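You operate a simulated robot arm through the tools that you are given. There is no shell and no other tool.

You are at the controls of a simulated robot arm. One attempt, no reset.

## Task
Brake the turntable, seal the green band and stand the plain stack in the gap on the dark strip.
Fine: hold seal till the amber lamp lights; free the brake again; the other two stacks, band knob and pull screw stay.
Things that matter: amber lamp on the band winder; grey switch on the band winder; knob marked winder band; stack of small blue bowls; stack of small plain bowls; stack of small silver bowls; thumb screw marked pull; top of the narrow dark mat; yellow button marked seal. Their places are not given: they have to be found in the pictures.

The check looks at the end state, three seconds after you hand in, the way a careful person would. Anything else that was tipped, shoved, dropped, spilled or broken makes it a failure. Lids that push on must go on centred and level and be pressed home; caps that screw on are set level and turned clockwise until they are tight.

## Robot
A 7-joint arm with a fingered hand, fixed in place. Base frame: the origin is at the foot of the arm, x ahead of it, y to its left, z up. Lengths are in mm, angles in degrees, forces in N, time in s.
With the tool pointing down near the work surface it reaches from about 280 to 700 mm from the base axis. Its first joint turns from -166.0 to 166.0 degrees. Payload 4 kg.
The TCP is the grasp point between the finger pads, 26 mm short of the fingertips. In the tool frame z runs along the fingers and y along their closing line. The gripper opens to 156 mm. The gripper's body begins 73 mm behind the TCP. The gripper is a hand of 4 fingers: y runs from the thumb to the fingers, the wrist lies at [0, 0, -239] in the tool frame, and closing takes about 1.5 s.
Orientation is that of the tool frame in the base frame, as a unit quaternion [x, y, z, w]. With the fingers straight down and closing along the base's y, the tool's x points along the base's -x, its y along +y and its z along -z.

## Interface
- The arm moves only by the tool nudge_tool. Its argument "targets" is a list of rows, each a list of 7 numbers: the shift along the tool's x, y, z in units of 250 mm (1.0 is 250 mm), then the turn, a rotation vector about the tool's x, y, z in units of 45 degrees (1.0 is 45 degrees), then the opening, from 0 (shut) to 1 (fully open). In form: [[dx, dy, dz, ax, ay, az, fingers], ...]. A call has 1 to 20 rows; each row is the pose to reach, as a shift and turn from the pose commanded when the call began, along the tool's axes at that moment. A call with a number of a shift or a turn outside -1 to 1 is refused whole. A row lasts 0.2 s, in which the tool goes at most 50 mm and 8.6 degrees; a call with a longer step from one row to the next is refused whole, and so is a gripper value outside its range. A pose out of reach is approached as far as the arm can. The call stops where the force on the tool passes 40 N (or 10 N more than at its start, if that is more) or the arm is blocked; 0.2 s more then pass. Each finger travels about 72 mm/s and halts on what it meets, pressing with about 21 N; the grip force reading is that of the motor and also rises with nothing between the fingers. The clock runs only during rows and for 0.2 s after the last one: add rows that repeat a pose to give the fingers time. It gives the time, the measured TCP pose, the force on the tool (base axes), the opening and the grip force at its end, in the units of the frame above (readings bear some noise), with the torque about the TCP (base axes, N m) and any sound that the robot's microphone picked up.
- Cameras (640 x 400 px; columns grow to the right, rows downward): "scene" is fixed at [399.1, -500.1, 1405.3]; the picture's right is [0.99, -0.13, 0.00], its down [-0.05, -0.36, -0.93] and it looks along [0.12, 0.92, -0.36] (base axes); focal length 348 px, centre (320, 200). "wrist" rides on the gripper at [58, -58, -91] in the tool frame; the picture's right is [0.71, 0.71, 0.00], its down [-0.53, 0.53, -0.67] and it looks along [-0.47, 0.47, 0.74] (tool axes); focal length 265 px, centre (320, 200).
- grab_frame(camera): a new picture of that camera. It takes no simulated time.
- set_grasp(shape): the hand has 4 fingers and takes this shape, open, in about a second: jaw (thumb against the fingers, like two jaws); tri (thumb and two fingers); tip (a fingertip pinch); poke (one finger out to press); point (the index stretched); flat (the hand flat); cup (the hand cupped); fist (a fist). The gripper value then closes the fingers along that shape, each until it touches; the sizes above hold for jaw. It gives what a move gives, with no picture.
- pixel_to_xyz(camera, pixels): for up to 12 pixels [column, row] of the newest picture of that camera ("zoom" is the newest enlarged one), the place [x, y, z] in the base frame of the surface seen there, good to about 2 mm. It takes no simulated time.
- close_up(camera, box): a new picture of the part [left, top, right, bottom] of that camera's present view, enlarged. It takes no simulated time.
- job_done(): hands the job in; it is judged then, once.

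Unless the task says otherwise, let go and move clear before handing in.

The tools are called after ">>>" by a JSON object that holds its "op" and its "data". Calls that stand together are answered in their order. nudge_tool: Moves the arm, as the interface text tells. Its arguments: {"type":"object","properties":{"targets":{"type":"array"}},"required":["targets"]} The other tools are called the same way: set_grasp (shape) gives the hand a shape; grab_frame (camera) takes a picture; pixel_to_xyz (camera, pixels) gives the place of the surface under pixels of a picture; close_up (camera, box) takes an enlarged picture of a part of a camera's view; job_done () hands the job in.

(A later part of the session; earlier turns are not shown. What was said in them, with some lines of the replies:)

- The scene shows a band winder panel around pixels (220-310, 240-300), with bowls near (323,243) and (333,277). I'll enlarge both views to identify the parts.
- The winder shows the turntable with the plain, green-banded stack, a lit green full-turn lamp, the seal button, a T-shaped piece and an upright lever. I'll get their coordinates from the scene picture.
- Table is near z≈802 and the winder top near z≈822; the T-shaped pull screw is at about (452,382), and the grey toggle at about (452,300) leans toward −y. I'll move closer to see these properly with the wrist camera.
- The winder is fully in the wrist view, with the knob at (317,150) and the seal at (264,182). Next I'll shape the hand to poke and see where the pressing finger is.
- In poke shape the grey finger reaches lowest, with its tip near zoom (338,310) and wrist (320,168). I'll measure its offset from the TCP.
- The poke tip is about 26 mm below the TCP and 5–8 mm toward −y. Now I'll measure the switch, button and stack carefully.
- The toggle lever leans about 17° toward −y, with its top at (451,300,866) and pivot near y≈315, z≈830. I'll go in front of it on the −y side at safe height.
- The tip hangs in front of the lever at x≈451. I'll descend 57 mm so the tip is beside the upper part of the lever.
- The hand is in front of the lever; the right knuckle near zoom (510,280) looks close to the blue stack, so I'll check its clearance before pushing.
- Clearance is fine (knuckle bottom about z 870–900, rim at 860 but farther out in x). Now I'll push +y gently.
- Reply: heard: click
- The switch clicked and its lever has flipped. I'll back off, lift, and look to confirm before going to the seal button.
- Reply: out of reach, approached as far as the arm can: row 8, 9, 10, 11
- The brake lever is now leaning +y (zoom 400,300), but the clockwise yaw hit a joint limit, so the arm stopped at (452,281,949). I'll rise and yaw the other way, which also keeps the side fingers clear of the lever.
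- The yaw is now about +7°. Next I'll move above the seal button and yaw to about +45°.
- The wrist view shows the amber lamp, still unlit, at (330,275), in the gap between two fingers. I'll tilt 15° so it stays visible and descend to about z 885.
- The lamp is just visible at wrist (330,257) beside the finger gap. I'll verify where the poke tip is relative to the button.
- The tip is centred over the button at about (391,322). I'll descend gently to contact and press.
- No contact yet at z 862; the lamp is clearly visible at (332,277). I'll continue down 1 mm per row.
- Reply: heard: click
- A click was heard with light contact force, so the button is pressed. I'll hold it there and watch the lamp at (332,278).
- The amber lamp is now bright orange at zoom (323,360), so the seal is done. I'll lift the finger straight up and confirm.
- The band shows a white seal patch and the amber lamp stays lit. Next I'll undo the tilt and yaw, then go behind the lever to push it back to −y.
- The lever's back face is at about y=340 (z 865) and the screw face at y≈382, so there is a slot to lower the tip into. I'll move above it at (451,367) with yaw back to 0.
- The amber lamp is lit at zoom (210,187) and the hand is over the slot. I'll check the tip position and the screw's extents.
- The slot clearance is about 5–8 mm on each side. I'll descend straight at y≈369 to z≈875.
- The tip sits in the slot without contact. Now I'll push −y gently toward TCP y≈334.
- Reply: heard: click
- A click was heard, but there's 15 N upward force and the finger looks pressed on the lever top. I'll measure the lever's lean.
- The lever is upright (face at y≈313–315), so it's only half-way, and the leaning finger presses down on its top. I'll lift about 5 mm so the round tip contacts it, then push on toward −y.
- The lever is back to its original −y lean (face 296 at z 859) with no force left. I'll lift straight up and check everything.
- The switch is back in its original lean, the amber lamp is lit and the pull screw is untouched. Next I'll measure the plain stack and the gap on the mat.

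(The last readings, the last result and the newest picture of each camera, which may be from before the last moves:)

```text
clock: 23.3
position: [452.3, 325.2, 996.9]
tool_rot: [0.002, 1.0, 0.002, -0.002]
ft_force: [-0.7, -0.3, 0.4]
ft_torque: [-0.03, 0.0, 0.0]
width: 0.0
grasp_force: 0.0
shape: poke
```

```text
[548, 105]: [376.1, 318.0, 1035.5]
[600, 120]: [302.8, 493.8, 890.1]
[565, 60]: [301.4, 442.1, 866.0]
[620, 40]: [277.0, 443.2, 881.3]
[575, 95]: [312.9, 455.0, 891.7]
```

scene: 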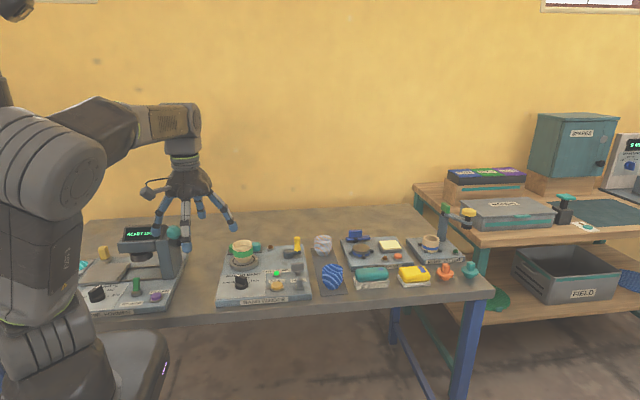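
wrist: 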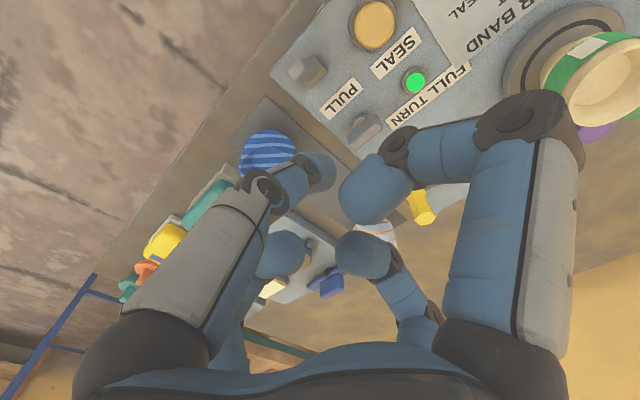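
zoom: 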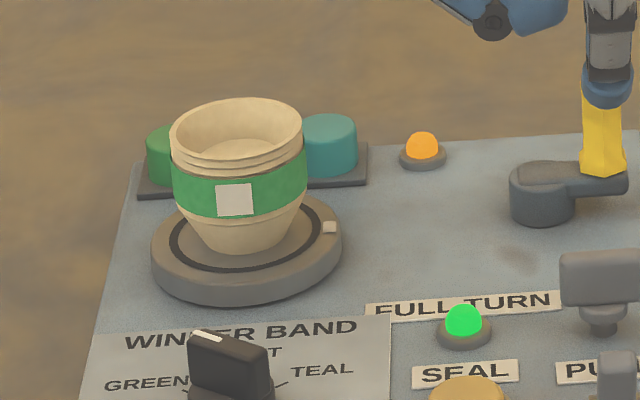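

The plain stack's rim is centred near (290,468), radius 29, from z≈838 to 892; the gap's middle is near (549,437). I'll set the jaw shape and test whether the arm can reach the gap with the hand nearly shut.

>>> {"op": "set_grasp", "data": {"shape": "jaw"}}

>>> {"op": "nudge_tool", "data": {"targets": [[-0.065, 0.075, 0.0, 0, 0, -0.143, 0.8], [-0.13, 0.15, 0.03, 0, 0, -0.285, 0.6], [-0.194, 0.224, 0.07, 0, 0, -0.428, 0.45], [-0.259, 0.3, 0.11, 0, 0, -0.571, 0.4], [-0.323, 0.373, 0.15, 0, 0, -0.713, 0.35], [-0.388, 0.448, 0.188, 0, 0, -0.856, 0.3], [-0.388, 0.448, 0.188, 0, 0, -0.856, 0.3], [-0.388, 0.448, 0.188, 0, 0, -0.856, 0.3]]}}

>>> {"op": "grab_frame", "data": {"camera": "wrist"}}

>>> {"op": "close_up", "data": {"camera": "scene", "box": [230, 140, 430, 300]}}

```text
clock: 24.2
position: [452.2, 326.5, 997.5]
tool_rot: [0.001, 1.0, 0.001, -0.002]
ft_force: [-0.3, -0.6, 0.2]
ft_torque: [-0.02, 0.02, 0.02]
width: 155.8
grasp_force: 0.1
shape: jaw
```

```text
clock: 26.0
position: [539.4, 425.2, 948.2]
tool_rot: [-0.33, 0.944, 0.002, -0.001]
ft_force: [0.3, -0.6, -0.4]
ft_torque: [0.0, 0.0, -0.02]
width: 46.9
grasp_force: 0.1
shape: jaw
out of reach, approached as far as the arm can: row 6, 7, 8
```

```text
taken
```

wrist: 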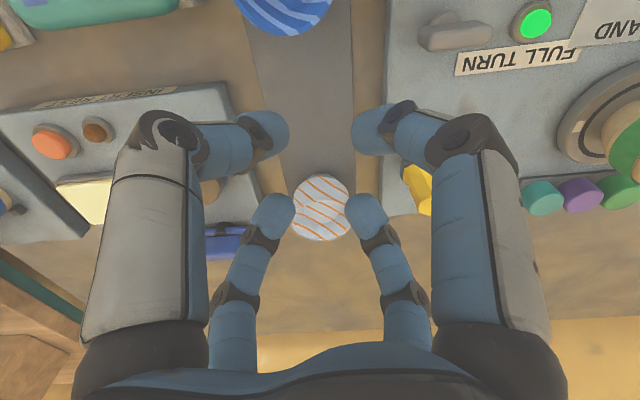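

```text
2.50 times, centred on (330, 220) of scene
```

zoom: 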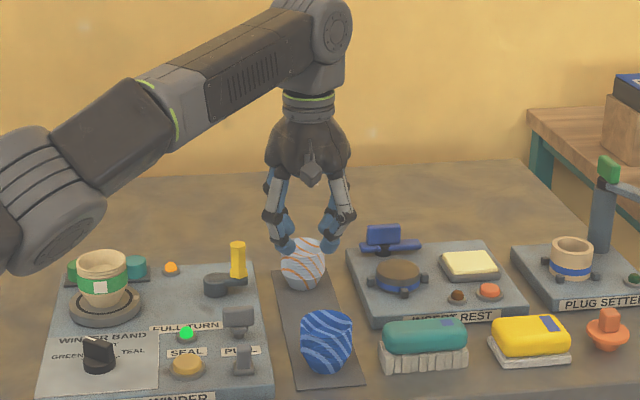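

At z≈948 the arm only gets to radius ~687 at (539,425). Reach may be larger lower down, so I'll test descending in the gap with the half-shut hand while moving outward.

>>> {"op": "nudge_tool", "data": {"targets": [[0, 0, 0.1, 0, 0, 0, 0.3], [0, 0, 0.2, 0, 0, 0, 0.3], [-0.03, 0.006, 0.3, 0, 0, 0, 0.3], [-0.061, 0.013, 0.372, 0, 0, 0, 0.3], [-0.061, 0.013, 0.372, 0, 0, 0, 0.3]]}}

>>> {"op": "grab_frame", "data": {"camera": "wrist"}}

>>> {"op": "close_up", "data": {"camera": "scene", "box": [270, 180, 390, 300]}}

```text
clock: 27.2
position: [548.8, 437.1, 855.0]
tool_rot: [-0.329, 0.944, 0.001, -0.001]
ft_force: [0.3, 0.3, -0.6]
ft_torque: [-0.01, 0.02, -0.01]
width: 47.2
grasp_force: 0.0
shape: jaw
```

```text
taken
```

wrist: 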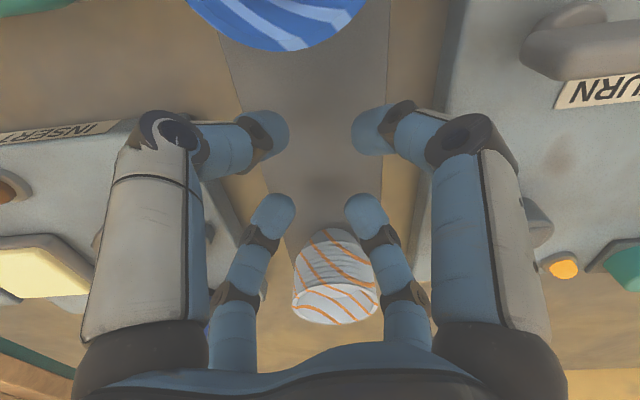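

```text
3.33 times, centred on (330, 240) of scene
```

zoom: 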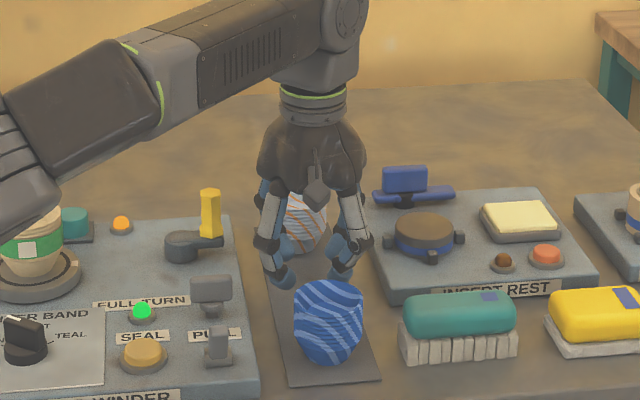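

The arm reaches (549,437,855) with the four fingers fitting diagonally between the stacks. I'll measure the neighbouring stacks and mat edges here.

>>> {"op": "pixel_to_xyz", "data": {"camera": "zoom", "pixels": [[297, 292], [361, 300], [325, 281], [330, 320], [286, 381], [381, 377], [262, 262], [330, 360]]}}

>>> {"op": "pixel_to_xyz", "data": {"camera": "wrist", "pixels": [[295, 290], [377, 295], [335, 322], [335, 230], [335, 250], [285, 20], [285, 48], [320, 150], [240, 130], [400, 100], [433, 100], [230, 90]]}}

```text
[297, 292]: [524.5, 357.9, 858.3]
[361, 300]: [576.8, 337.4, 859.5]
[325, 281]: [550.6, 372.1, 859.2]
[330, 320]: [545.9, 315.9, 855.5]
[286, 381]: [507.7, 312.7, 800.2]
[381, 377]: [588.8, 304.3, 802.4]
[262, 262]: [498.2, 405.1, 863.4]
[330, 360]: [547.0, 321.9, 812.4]
```

```text
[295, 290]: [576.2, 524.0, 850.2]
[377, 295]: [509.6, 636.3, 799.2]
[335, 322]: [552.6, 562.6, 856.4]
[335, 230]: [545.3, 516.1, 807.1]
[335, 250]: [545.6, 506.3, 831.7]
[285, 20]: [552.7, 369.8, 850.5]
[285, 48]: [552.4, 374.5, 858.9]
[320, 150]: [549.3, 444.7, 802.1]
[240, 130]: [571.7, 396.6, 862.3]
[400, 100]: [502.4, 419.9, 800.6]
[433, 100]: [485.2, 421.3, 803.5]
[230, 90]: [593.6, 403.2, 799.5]
```

The silver centre is about (549,533), blue about (549,344), so the gap target is (549,438), mat top z≈802. I'll now retract up and inward, then head for the plain stack.

>>> {"op": "nudge_tool", "data": {"targets": [[0.04, 0, -0.1, 0, 0, 0, 0.3], [0.08, 0, -0.25, 0, 0, 0, 0.3], [0.14, 0, -0.4, 0, 0, 0, 0.3], [0.2, 0, -0.5, 0, 0, 0, 0.4], [0.2, 0, -0.5, 0, 0, 0, 0.6]]}}

```text
clock: 28.4
position: [510.3, 405.7, 979.2]
tool_rot: [-0.33, 0.944, 0.002, -0.002]
ft_force: [-1.3, 0.5, 0.1]
ft_torque: [-0.01, 0.03, 0.03]
width: 93.1
grasp_force: 0.0
shape: jaw
```

Now at (510,406,979). I'll move over the plain stack at (290,468) with yaw about 58° and the fingers about 100 mm open.

>>> {"op": "nudge_tool", "data": {"targets": [[0.089, 0.124, 0, 0, 0, -0.072, 0.65], [0.178, 0.247, 0, 0, 0, -0.144, 0.65], [0.267, 0.371, 0, 0, 0, -0.217, 0.65], [0.357, 0.495, 0, 0, 0, -0.289, 0.65], [0.446, 0.618, 0, 0, 0, -0.361, 0.65], [0.535, 0.742, 0, 0, 0, -0.433, 0.65], [0.535, 0.742, 0, 0, 0, -0.433, 0.65]]}}

>>> {"op": "grab_frame", "data": {"camera": "wrist"}}

>>> {"op": "close_up", "data": {"camera": "scene", "box": [200, 170, 300, 290]}}

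```text
clock: 30.0
position: [288.3, 468.4, 981.1]
tool_rot: [-0.483, 0.876, 0.002, -0.001]
ft_force: [0.8, -0.6, 0.6]
ft_torque: [0.03, 0.01, -0.01]
width: 100.9
grasp_force: 0.1
shape: jaw
```

```text
taken
```

wrist: 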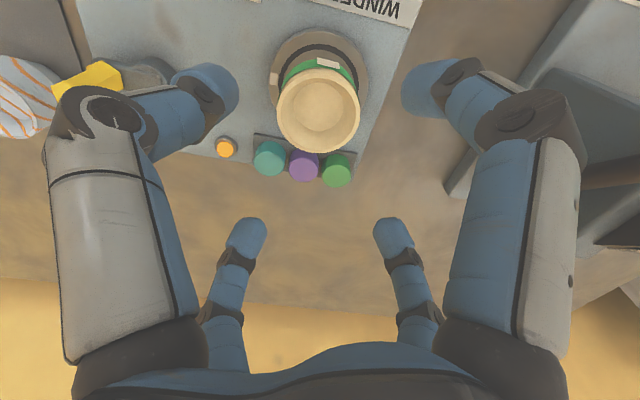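

```text
3.33 times, centred on (250, 230) of scene
```

zoom: 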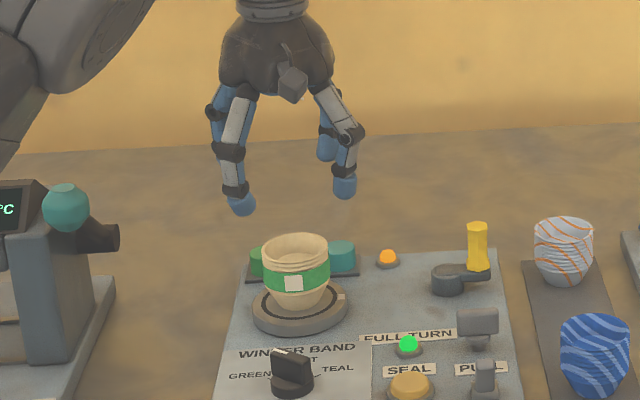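

The hand is over the stack. I'll check fingertip positions and the nearby heated device's nozzle for clearance.

>>> {"op": "pixel_to_xyz", "data": {"camera": "wrist", "pixels": [[210, 95], [430, 90], [247, 235], [390, 235], [320, 110], [280, 105], [358, 105], [320, 150], [316, 62], [600, 170], [470, 190], [640, 250]]}}

>>> {"op": "pixel_to_xyz", "data": {"camera": "zoom", "pixels": [[118, 237], [85, 205], [240, 205], [345, 190], [325, 155], [232, 150], [360, 132]]}}

```text
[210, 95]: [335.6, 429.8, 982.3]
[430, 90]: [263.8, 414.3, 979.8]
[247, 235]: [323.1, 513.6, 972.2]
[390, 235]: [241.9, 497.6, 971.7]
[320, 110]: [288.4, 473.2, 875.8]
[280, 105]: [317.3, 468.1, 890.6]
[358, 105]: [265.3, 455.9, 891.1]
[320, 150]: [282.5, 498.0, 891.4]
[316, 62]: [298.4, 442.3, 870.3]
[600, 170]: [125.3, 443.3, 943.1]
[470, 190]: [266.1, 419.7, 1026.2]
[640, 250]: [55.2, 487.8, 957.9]
```

```text
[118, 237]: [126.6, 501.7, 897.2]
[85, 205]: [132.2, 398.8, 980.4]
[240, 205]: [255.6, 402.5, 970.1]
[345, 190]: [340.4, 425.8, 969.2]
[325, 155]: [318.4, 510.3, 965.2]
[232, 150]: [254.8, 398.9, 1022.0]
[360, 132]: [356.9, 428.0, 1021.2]
```

The fingertips sit evenly around the stack and the heated device (x≤132) is well clear. I'll descend to TCP z≈875, leaving tips about 12 mm above the turntable.

>>> {"op": "nudge_tool", "data": {"targets": [[-0.004, -0.007, 0.12, 0, 0, 0, 0.65], [-0.004, -0.007, 0.24, 0, 0, 0, 0.65], [-0.004, -0.007, 0.34, 0, 0, 0, 0.65], [-0.004, -0.007, 0.4, 0, 0, 0, 0.65], [-0.004, -0.007, 0.424, 0, 0, 0, 0.65], [-0.004, -0.007, 0.424, 0, 0, 0, 0.65]]}}

>>> {"op": "grab_frame", "data": {"camera": "wrist"}}

>>> {"op": "close_up", "data": {"camera": "scene", "box": [200, 190, 300, 290]}}

```text
clock: 31.4
position: [291.1, 469.0, 876.2]
tool_rot: [-0.483, 0.876, 0.003, -0.002]
ft_force: [-0.3, -0.1, 0.9]
ft_torque: [-0.02, -0.01, -0.01]
width: 100.8
grasp_force: 0.0
shape: jaw
```

```text
taken
```

wrist: 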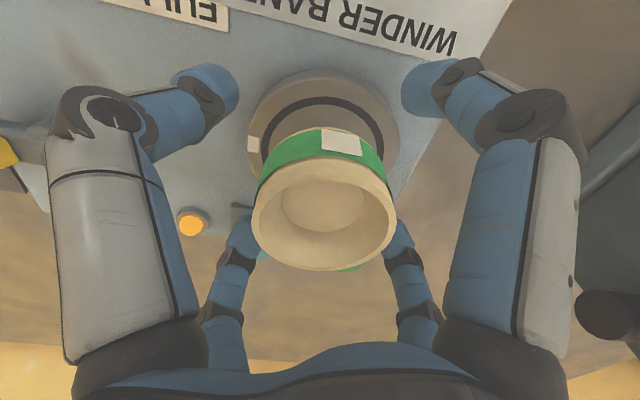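

```text
4.00 times, centred on (250, 240) of scene
```

zoom: 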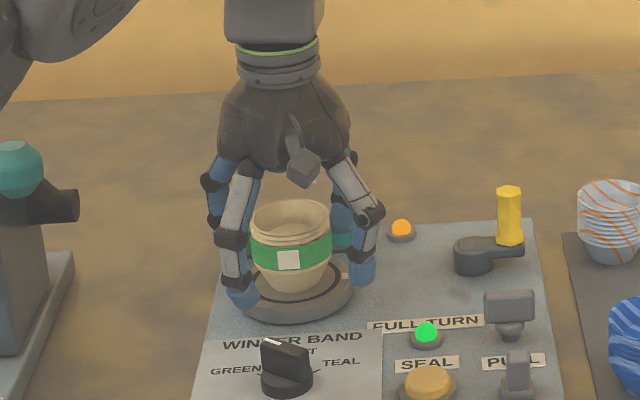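

The stack is centred between the fingers. I'll close gradually on it.

>>> {"op": "nudge_tool", "data": {"targets": [[0, 0, 0, 0, 0, 0, 0.55], [0, 0, 0, 0, 0, 0, 0.48], [0, 0, 0, 0, 0, 0, 0.42], [0, 0, 0, 0, 0, 0, 0.37], [0, 0, 0, 0, 0, 0, 0.32], [0, 0, 0, 0, 0, 0, 0.25], [0, 0, 0, 0, 0, 0, 0.2], [0, 0, 0, 0, 0, 0, 0.2]]}}

>>> {"op": "grab_frame", "data": {"camera": "wrist"}}

>>> {"op": "close_up", "data": {"camera": "scene", "box": [200, 190, 300, 290]}}

```text
clock: 33.2
position: [291.6, 468.2, 874.6]
tool_rot: [-0.484, 0.875, 0.002, -0.001]
ft_force: [-0.4, 0.0, 0.0]
ft_torque: [-0.02, 0.03, 0.02]
width: 51.7
grasp_force: 20.8
shape: jaw
```

```text
taken
```

wrist: 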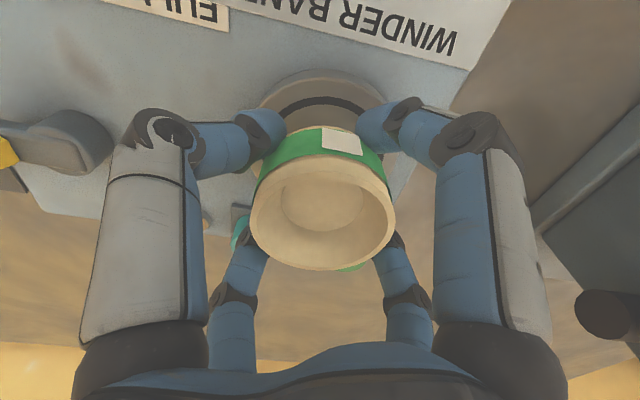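

```text
4.00 times, centred on (250, 240) of scene
```

zoom: 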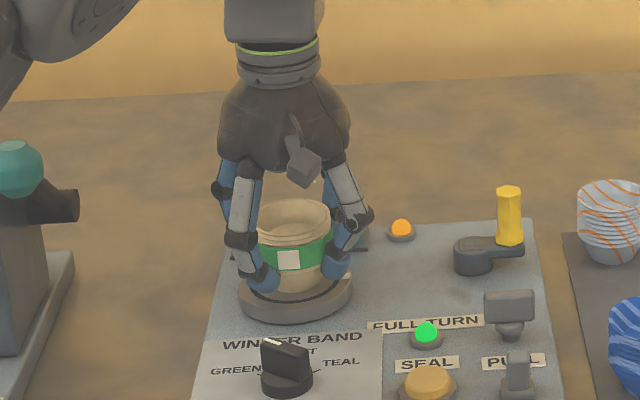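

Gripped at 51.7 mm width with 21 N, and the stack stays upright. I'll lift slowly and check.

>>> {"op": "nudge_tool", "data": {"targets": [[0, 0, -0.01, 0, 0, 0, 0.2], [0, 0, -0.025, 0, 0, 0, 0.2], [0, 0, -0.05, 0, 0, 0, 0.2], [0, 0, -0.1, 0, 0, 0, 0.2], [0, 0, -0.16, 0, 0, 0, 0.2]]}}

>>> {"op": "grab_frame", "data": {"camera": "wrist"}}

>>> {"op": "close_up", "data": {"camera": "scene", "box": [200, 180, 300, 280]}}

```text
clock: 34.4
position: [293.0, 469.8, 914.4]
tool_rot: [-0.482, 0.876, 0.003, -0.001]
ft_force: [0.3, 0.7, -0.6]
ft_torque: [0.01, -0.04, 0.01]
width: 51.4
grasp_force: 21.0
shape: jaw
```

```text
taken
```

wrist: 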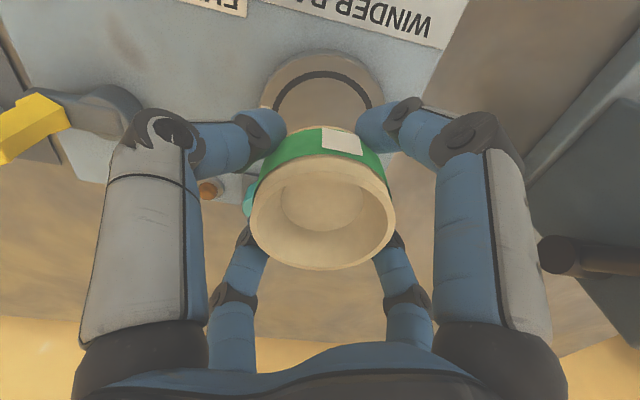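

```text
4.00 times, centred on (250, 230) of scene
```

zoom: 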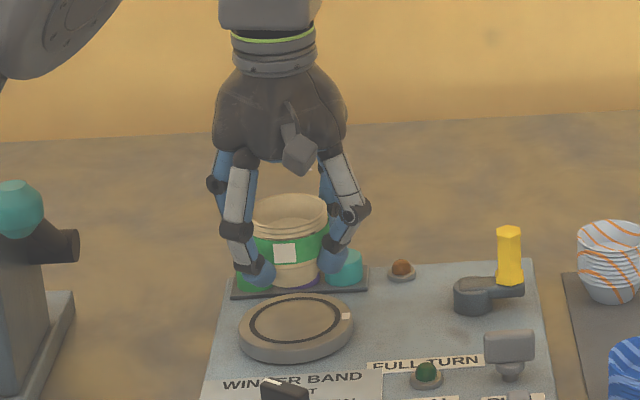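

The entire stack came up level, and the turntable is empty. I'll carry it at z≈965 to a point just inward of the gap, turning the yaw back to 38.5°.

>>> {"op": "nudge_tool", "data": {"targets": [[0, 0, -0.1, 0, 0, 0, 0.2], [0, 0, -0.2, 0, 0, 0, 0.2], [-0.027, -0.096, -0.2, 0, 0, 0.048, 0.2], [-0.054, -0.192, -0.2, 0, 0, 0.096, 0.2], [-0.082, -0.287, -0.2, 0, 0, 0.144, 0.2], [-0.109, -0.383, -0.2, 0, 0, 0.192, 0.2], [-0.136, -0.479, -0.2, 0, 0, 0.24, 0.2], [-0.163, -0.575, -0.2, 0, 0, 0.288, 0.2], [-0.19, -0.67, -0.2, 0, 0, 0.336, 0.2], [-0.218, -0.766, -0.2, 0, 0, 0.385, 0.2], [-0.245, -0.862, -0.2, 0, 0, 0.433, 0.2], [-0.245, -0.862, -0.2, 0, 0, 0.433, 0.2]]}}

>>> {"op": "grab_frame", "data": {"camera": "wrist"}}

>>> {"op": "close_up", "data": {"camera": "scene", "box": [250, 170, 390, 300]}}

```text
clock: 37.0
position: [507.7, 405.9, 963.7]
tool_rot: [-0.328, 0.945, 0.001, -0.002]
ft_force: [0.5, -0.1, -1.3]
ft_torque: [-0.02, 0.02, 0.01]
width: 51.5
grasp_force: 21.1
shape: jaw
```

```text
taken
```

wrist: 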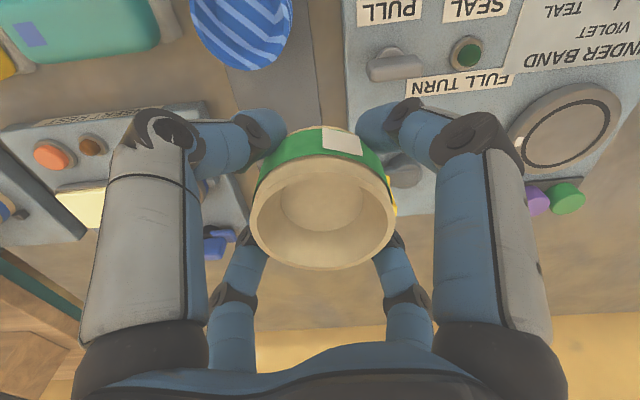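

```text
3.08 times, centred on (320, 235) of scene
```

zoom: 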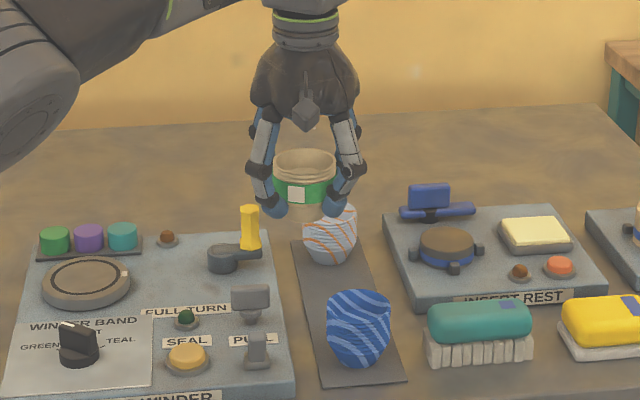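

The stack hangs level and centred at (508,406,964). I'll move outward while lowering between the blue and silver stacks, stopping about 15 mm above the mat.

>>> {"op": "nudge_tool", "data": {"targets": [[-0.064, -0.003, 0.05, 0, 0, 0, 0.2], [-0.127, -0.007, 0.12, 0, 0, 0, 0.2], [-0.127, -0.007, 0.216, 0, 0, 0, 0.2], [-0.15, -0.006, 0.28, 0, 0, 0, 0.2], [-0.17, -0.005, 0.336, 0, 0, 0, 0.2], [-0.195, -0.005, 0.38, 0, 0, 0, 0.2], [-0.216, -0.005, 0.424, 0, 0, 0, 0.2], [-0.216, -0.005, 0.424, 0, 0, 0, 0.2]]}}

>>> {"op": "grab_frame", "data": {"camera": "wrist"}}

>>> {"op": "close_up", "data": {"camera": "scene", "box": [280, 210, 370, 300]}}

```text
clock: 38.8
position: [549.3, 437.9, 857.9]
tool_rot: [-0.327, 0.945, 0.002, -0.002]
ft_force: [-0.4, 0.2, -0.9]
ft_torque: [-0.04, -0.01, -0.01]
width: 51.2
grasp_force: 21.2
shape: jaw
```

```text
taken
```

wrist: 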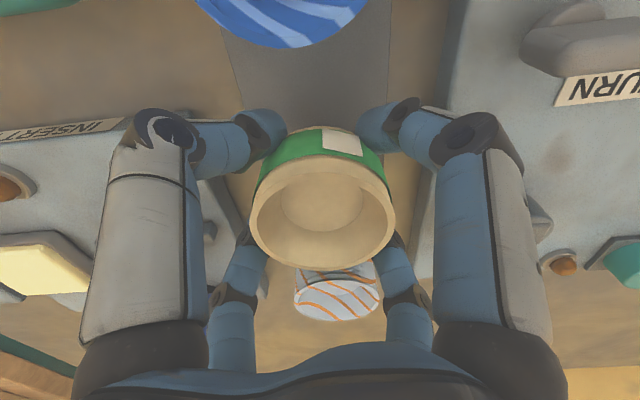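

```text
4.44 times, centred on (325, 255) of scene
```

zoom: 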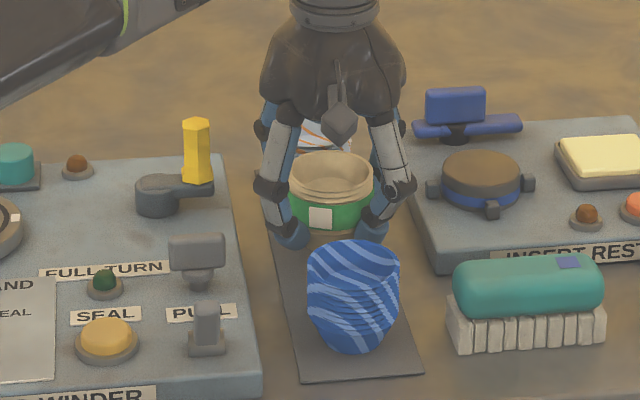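

The stack is above the gap, clear of both neighbours. I'll measure its rim to set the final drop.

>>> {"op": "pixel_to_xyz", "data": {"camera": "zoom", "pixels": [[330, 153], [330, 185], [290, 170], [372, 175], [330, 190], [330, 230]]}}

>>> {"op": "pixel_to_xyz", "data": {"camera": "wrist", "pixels": [[255, 220], [390, 220], [322, 268], [322, 158]]}}

```text
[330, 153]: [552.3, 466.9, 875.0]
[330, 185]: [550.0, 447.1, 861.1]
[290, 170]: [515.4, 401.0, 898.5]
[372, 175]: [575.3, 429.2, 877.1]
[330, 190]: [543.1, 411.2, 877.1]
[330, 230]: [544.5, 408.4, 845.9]
```

```text
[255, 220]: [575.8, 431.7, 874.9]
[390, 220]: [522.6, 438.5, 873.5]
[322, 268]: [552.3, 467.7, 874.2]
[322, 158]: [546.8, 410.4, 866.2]
```

The rim is level at z≈875, centred at (549,438.5), so about 19 mm remains to the mat. I'll lower in small steps and watch the force.

>>> {"op": "nudge_tool", "data": {"targets": [[0, 0, 0.03, 0, 0, 0, 0.2], [0, 0, 0.056, 0, 0, 0, 0.2], [0, 0, 0.064, 0, 0, 0, 0.2], [0, 0, 0.068, 0, 0, 0, 0.2], [0, 0, 0.072, 0, 0, 0, 0.2]]}}

```text
clock: 40.0
position: [549.7, 438.1, 840.0]
tool_rot: [-0.328, 0.945, 0.001, -0.001]
ft_force: [-0.1, -0.4, 7.8]
ft_torque: [-0.05, -0.04, -0.02]
width: 51.5
grasp_force: 20.9
shape: jaw
```

Contact at 7.8 N: the stack is standing on the mat. I'll release slowly.

>>> {"op": "nudge_tool", "data": {"targets": [[0, 0, 0.071, 0, 0, 0, 0.33], [0, 0, 0.071, 0, 0, 0, 0.37], [0, 0, 0.071, 0, 0, 0, 0.42], [0, 0, 0.071, 0, 0, 0, 0.48], [0, 0, 0.071, 0, 0, 0, 0.52], [0, 0, 0.071, 0, 0, 0, 0.52]]}}

>>> {"op": "grab_frame", "data": {"camera": "wrist"}}

>>> {"op": "close_up", "data": {"camera": "scene", "box": [280, 210, 370, 300]}}

```text
clock: 40.4
position: [551.5, 438.9, 839.1]
tool_rot: [-0.328, 0.945, 0.005, 0.004]
ft_force: [-0.6, -0.6, 11.7]
ft_torque: [-0.06, 0.08, 0.07]
width: 53.8
grasp_force: 14.3
shape: jaw
stopped in row 1: the force on the tool passed its limit at 47 N (the readings are from after the stop); the commanded pose is now the measured one
```

```text
taken
```

wrist: 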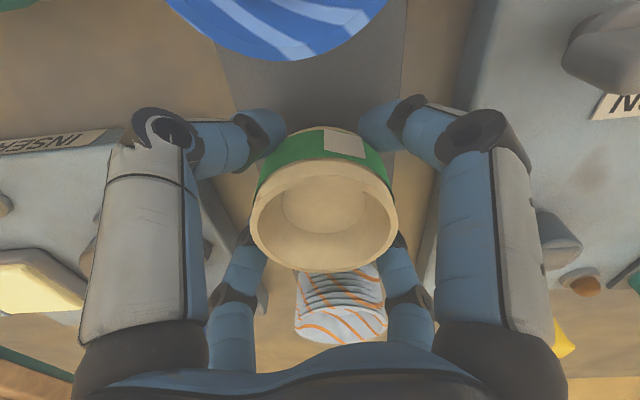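

```text
4.44 times, centred on (325, 255) of scene
```

zoom: 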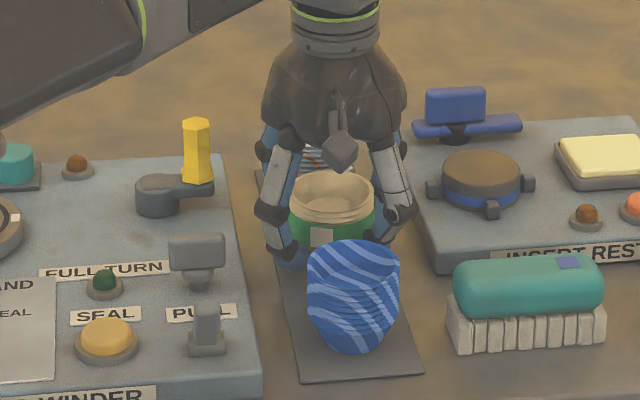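

I mistakenly repeated a downward offset; the force guard stopped it at 47 N, with the stack still upright. I'll relieve the pressure by 1 mm and release with no further descent.

>>> {"op": "nudge_tool", "data": {"targets": [[0, 0, -0.003, 0, 0, 0, 0.33], [0, 0, -0.004, 0, 0, 0, 0.33]]}}

>>> {"op": "close_up", "data": {"camera": "wrist", "box": [180, 60, 460, 340]}}

>>> {"op": "pixel_to_xyz", "data": {"camera": "wrist", "pixels": [[255, 220], [390, 220], [322, 268], [322, 158], [322, 164]]}}

```text
clock: 41.0
position: [552.4, 439.5, 839.2]
tool_rot: [-0.327, 0.945, 0.004, 0.003]
ft_force: [0.4, -0.1, 9.4]
ft_torque: [0.01, 0.03, -0.01]
width: 53.3
grasp_force: 21.3
shape: jaw
```

```text
1.43 times, centred on (320, 200) of wrist
```

zoom: 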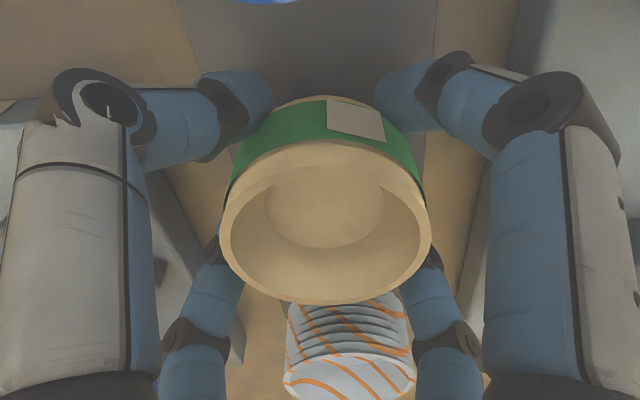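

```text
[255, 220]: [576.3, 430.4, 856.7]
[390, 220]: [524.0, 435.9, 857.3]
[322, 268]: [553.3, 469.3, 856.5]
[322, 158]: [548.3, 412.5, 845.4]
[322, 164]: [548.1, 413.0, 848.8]
```

The rim is level at z≈857, matching a stack standing on the mat at about (550,440). Now I'll open the fingers slowly.

>>> {"op": "nudge_tool", "data": {"targets": [[0, 0, 0, 0, 0, 0, 0.36], [0, 0, 0, 0, 0, 0, 0.4], [0, 0, 0, 0, 0, 0, 0.45], [0, 0, 0, 0, 0, 0, 0.5], [0, 0, 0, 0, 0, 0, 0.53], [0, 0, 0, 0, 0, 0, 0.53]]}}

>>> {"op": "grab_frame", "data": {"camera": "wrist"}}

>>> {"op": "close_up", "data": {"camera": "scene", "box": [280, 210, 370, 300]}}

```text
clock: 42.4
position: [551.5, 438.9, 838.1]
tool_rot: [-0.327, 0.945, 0.004, 0.004]
ft_force: [-0.1, -0.1, -0.1]
ft_torque: [-0.01, -0.04, 0.02]
width: 82.3
grasp_force: 0.1
shape: jaw
```

```text
taken
```

wrist: 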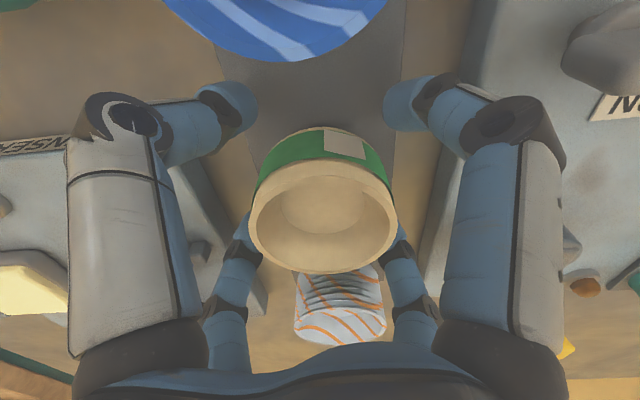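

```text
4.44 times, centred on (325, 255) of scene
```

zoom: 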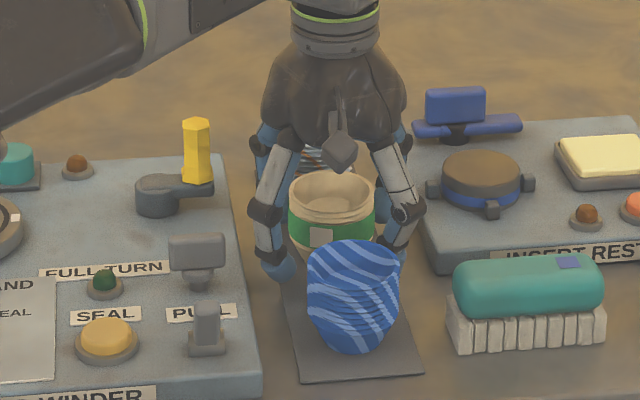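

The fingers are clear and the stack stands level. I'll rise in small increments to make sure the reach limit doesn't drag the hand inward against it.

>>> {"op": "nudge_tool", "data": {"targets": [[0, 0, -0.04, 0, 0, 0, 0.53], [0, 0, -0.08, 0, 0, 0, 0.53], [0, 0, -0.12, 0, 0, 0, 0.53]]}}

>>> {"op": "grab_frame", "data": {"camera": "wrist"}}

```text
clock: 43.2
position: [552.7, 439.1, 868.8]
tool_rot: [-0.328, 0.945, 0.005, 0.002]
ft_force: [-0.3, 0.1, -0.2]
ft_torque: [0.01, -0.01, 0.01]
width: 82.1
grasp_force: 0.0
shape: jaw
```

```text
taken
```

wrist: 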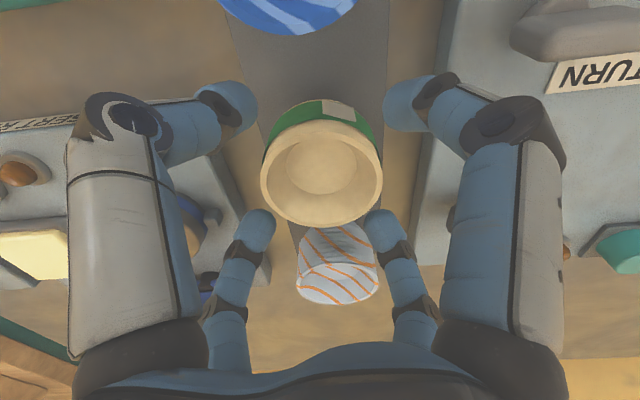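

No contact and the stack stayed. I'll keep rising with a slight inward shift.

>>> {"op": "nudge_tool", "data": {"targets": [[0.006, 0, -0.04, 0, 0, 0, 0.53], [0.014, 0, -0.08, 0, 0, 0, 0.53], [0.02, 0, -0.11, 0, 0, 0, 0.53]]}}

>>> {"op": "grab_frame", "data": {"camera": "wrist"}}

```text
clock: 44.0
position: [548.5, 435.7, 896.1]
tool_rot: [-0.327, 0.945, 0.005, 0.003]
ft_force: [0.4, -0.8, 0.2]
ft_torque: [-0.01, 0.0, 0.03]
width: 81.9
grasp_force: 0.0
shape: jaw
```

```text
taken
```

wrist: 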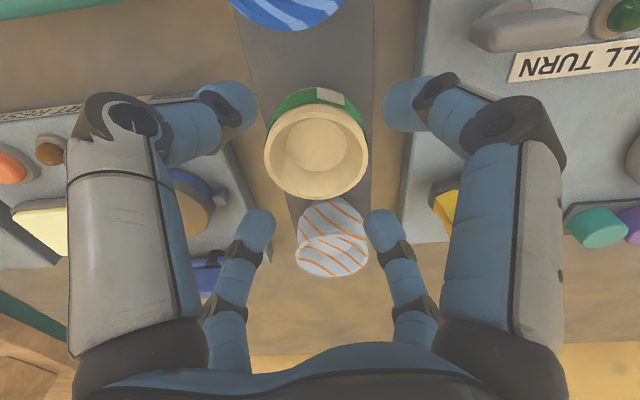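

The tips are now above the rim. I'll move up and inward well clear, then inspect everything.

>>> {"op": "nudge_tool", "data": {"targets": [[0.04, 0, -0.08, 0, 0, 0, 0.53], [0.1, 0, -0.2, 0, 0, 0, 0.53], [0.18, 0, -0.32, 0, 0, 0, 0.53], [0.26, 0, -0.46, 0, 0, 0, 0.53], [0.4, 0, -0.6, 0, 0, 0, 0.53], [0.55, 0, -0.7, 0, 0, 0, 0.53], [0.7, 0, -0.8, 0, 0, 0, 0.53]]}}

>>> {"op": "grab_frame", "data": {"camera": "scene"}}

>>> {"op": "close_up", "data": {"camera": "scene", "box": [210, 215, 370, 305]}}

>>> {"op": "pixel_to_xyz", "data": {"camera": "zoom", "pixels": [[450, 110]]}}

```text
clock: 45.6
position: [410.2, 326.2, 1094.3]
tool_rot: [-0.327, 0.945, 0.004, 0.003]
ft_force: [-0.5, 0.7, 0.2]
ft_torque: [0.01, 0.01, 0.01]
width: 82.0
grasp_force: 0.1
shape: jaw
```

```text
taken
```

scene: 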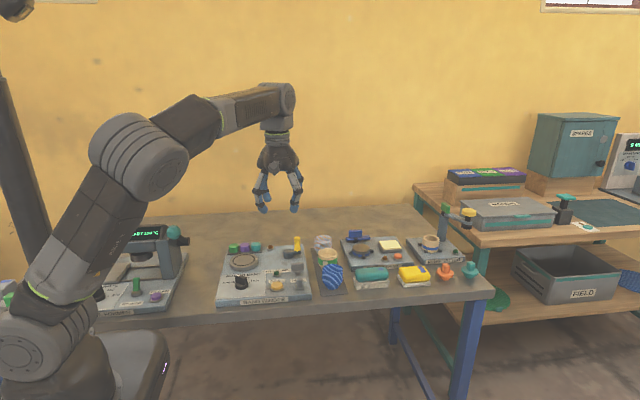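

```text
4.00 times, centred on (290, 260) of scene
```

zoom: 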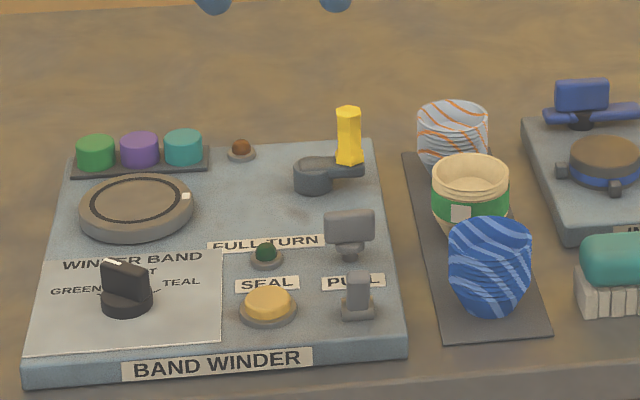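

```text
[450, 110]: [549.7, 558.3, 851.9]
```

The plain stack stands between the silver and blue stacks, and the knob and pull screw look unchanged. A last check of the switch lean and stack positions.

>>> {"op": "pixel_to_xyz", "data": {"camera": "zoom", "pixels": [[358, 285], [358, 300], [470, 156], [470, 186], [433, 175], [508, 172], [452, 102], [490, 218], [530, 225], [348, 215], [450, 225], [470, 190]]}}

>>> {"op": "close_up", "data": {"camera": "wrist", "box": [160, 20, 480, 220]}}

>>> {"op": "close_up", "data": {"camera": "scene", "box": [265, 250, 315, 295]}}

```text
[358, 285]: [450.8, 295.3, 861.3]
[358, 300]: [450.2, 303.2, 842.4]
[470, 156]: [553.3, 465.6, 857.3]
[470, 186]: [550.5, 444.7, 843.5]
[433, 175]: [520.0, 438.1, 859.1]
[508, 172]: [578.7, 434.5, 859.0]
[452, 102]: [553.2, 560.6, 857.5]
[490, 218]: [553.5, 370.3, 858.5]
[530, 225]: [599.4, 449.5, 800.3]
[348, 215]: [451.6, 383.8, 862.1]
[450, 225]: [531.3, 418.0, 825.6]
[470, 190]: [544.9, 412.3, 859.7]
```

```text
2.00 times, centred on (320, 120) of wrist
```

zoom: 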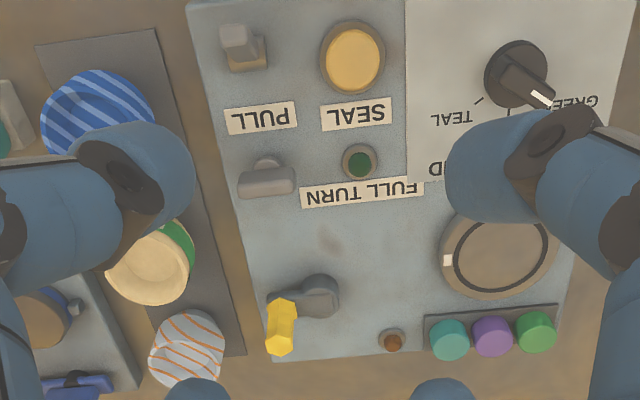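

```text
8.89 times, centred on (290, 272) of scene
```

zoom: 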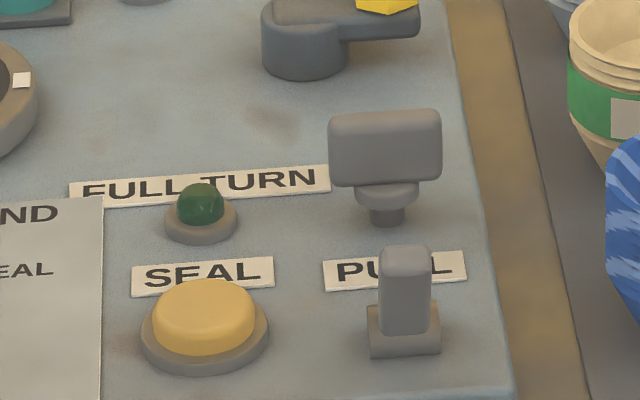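

The switch is back at its starting lean and the sealed stack's rim is level at z≈858, centred at about (549,439). The blue and silver stacks, knob and pull screw haven't moved, and the arm is clear, so I'm handing in.

>>> {"op": "job_done", "data": {}}

```text
The job is handed in.
```

The green band is sealed, and the plain stack stands in the gap on the dark strip, midway between the blue and silver stacks. I've handed the job in and have no verdict back yet.

- **Brake:** I switched it on before sealing (it clicked). I set it back afterwards, and the lever ended at its starting lean. On the way back it stopped upright at first, so I pushed it again to get it all the way over.
- **Seal:** I held the button until the amber lamp lit, and a white patch then showed on the band. The amber and full-turn lamps both went dark once I lifted the stack off the turntable.
- **Stack:** its rim is level at about 858 mm, and its centre is at about (549, 439).
- **Left alone:** the blue and silver stacks, the band knob and the pull screw look unmoved in the last pictures.

**Mistake while setting down:** I sent an extra downward move with the stack already on the mat. The force guard stopped it at 47 N. The stack stayed upright, and I saw no damage in the pictures.
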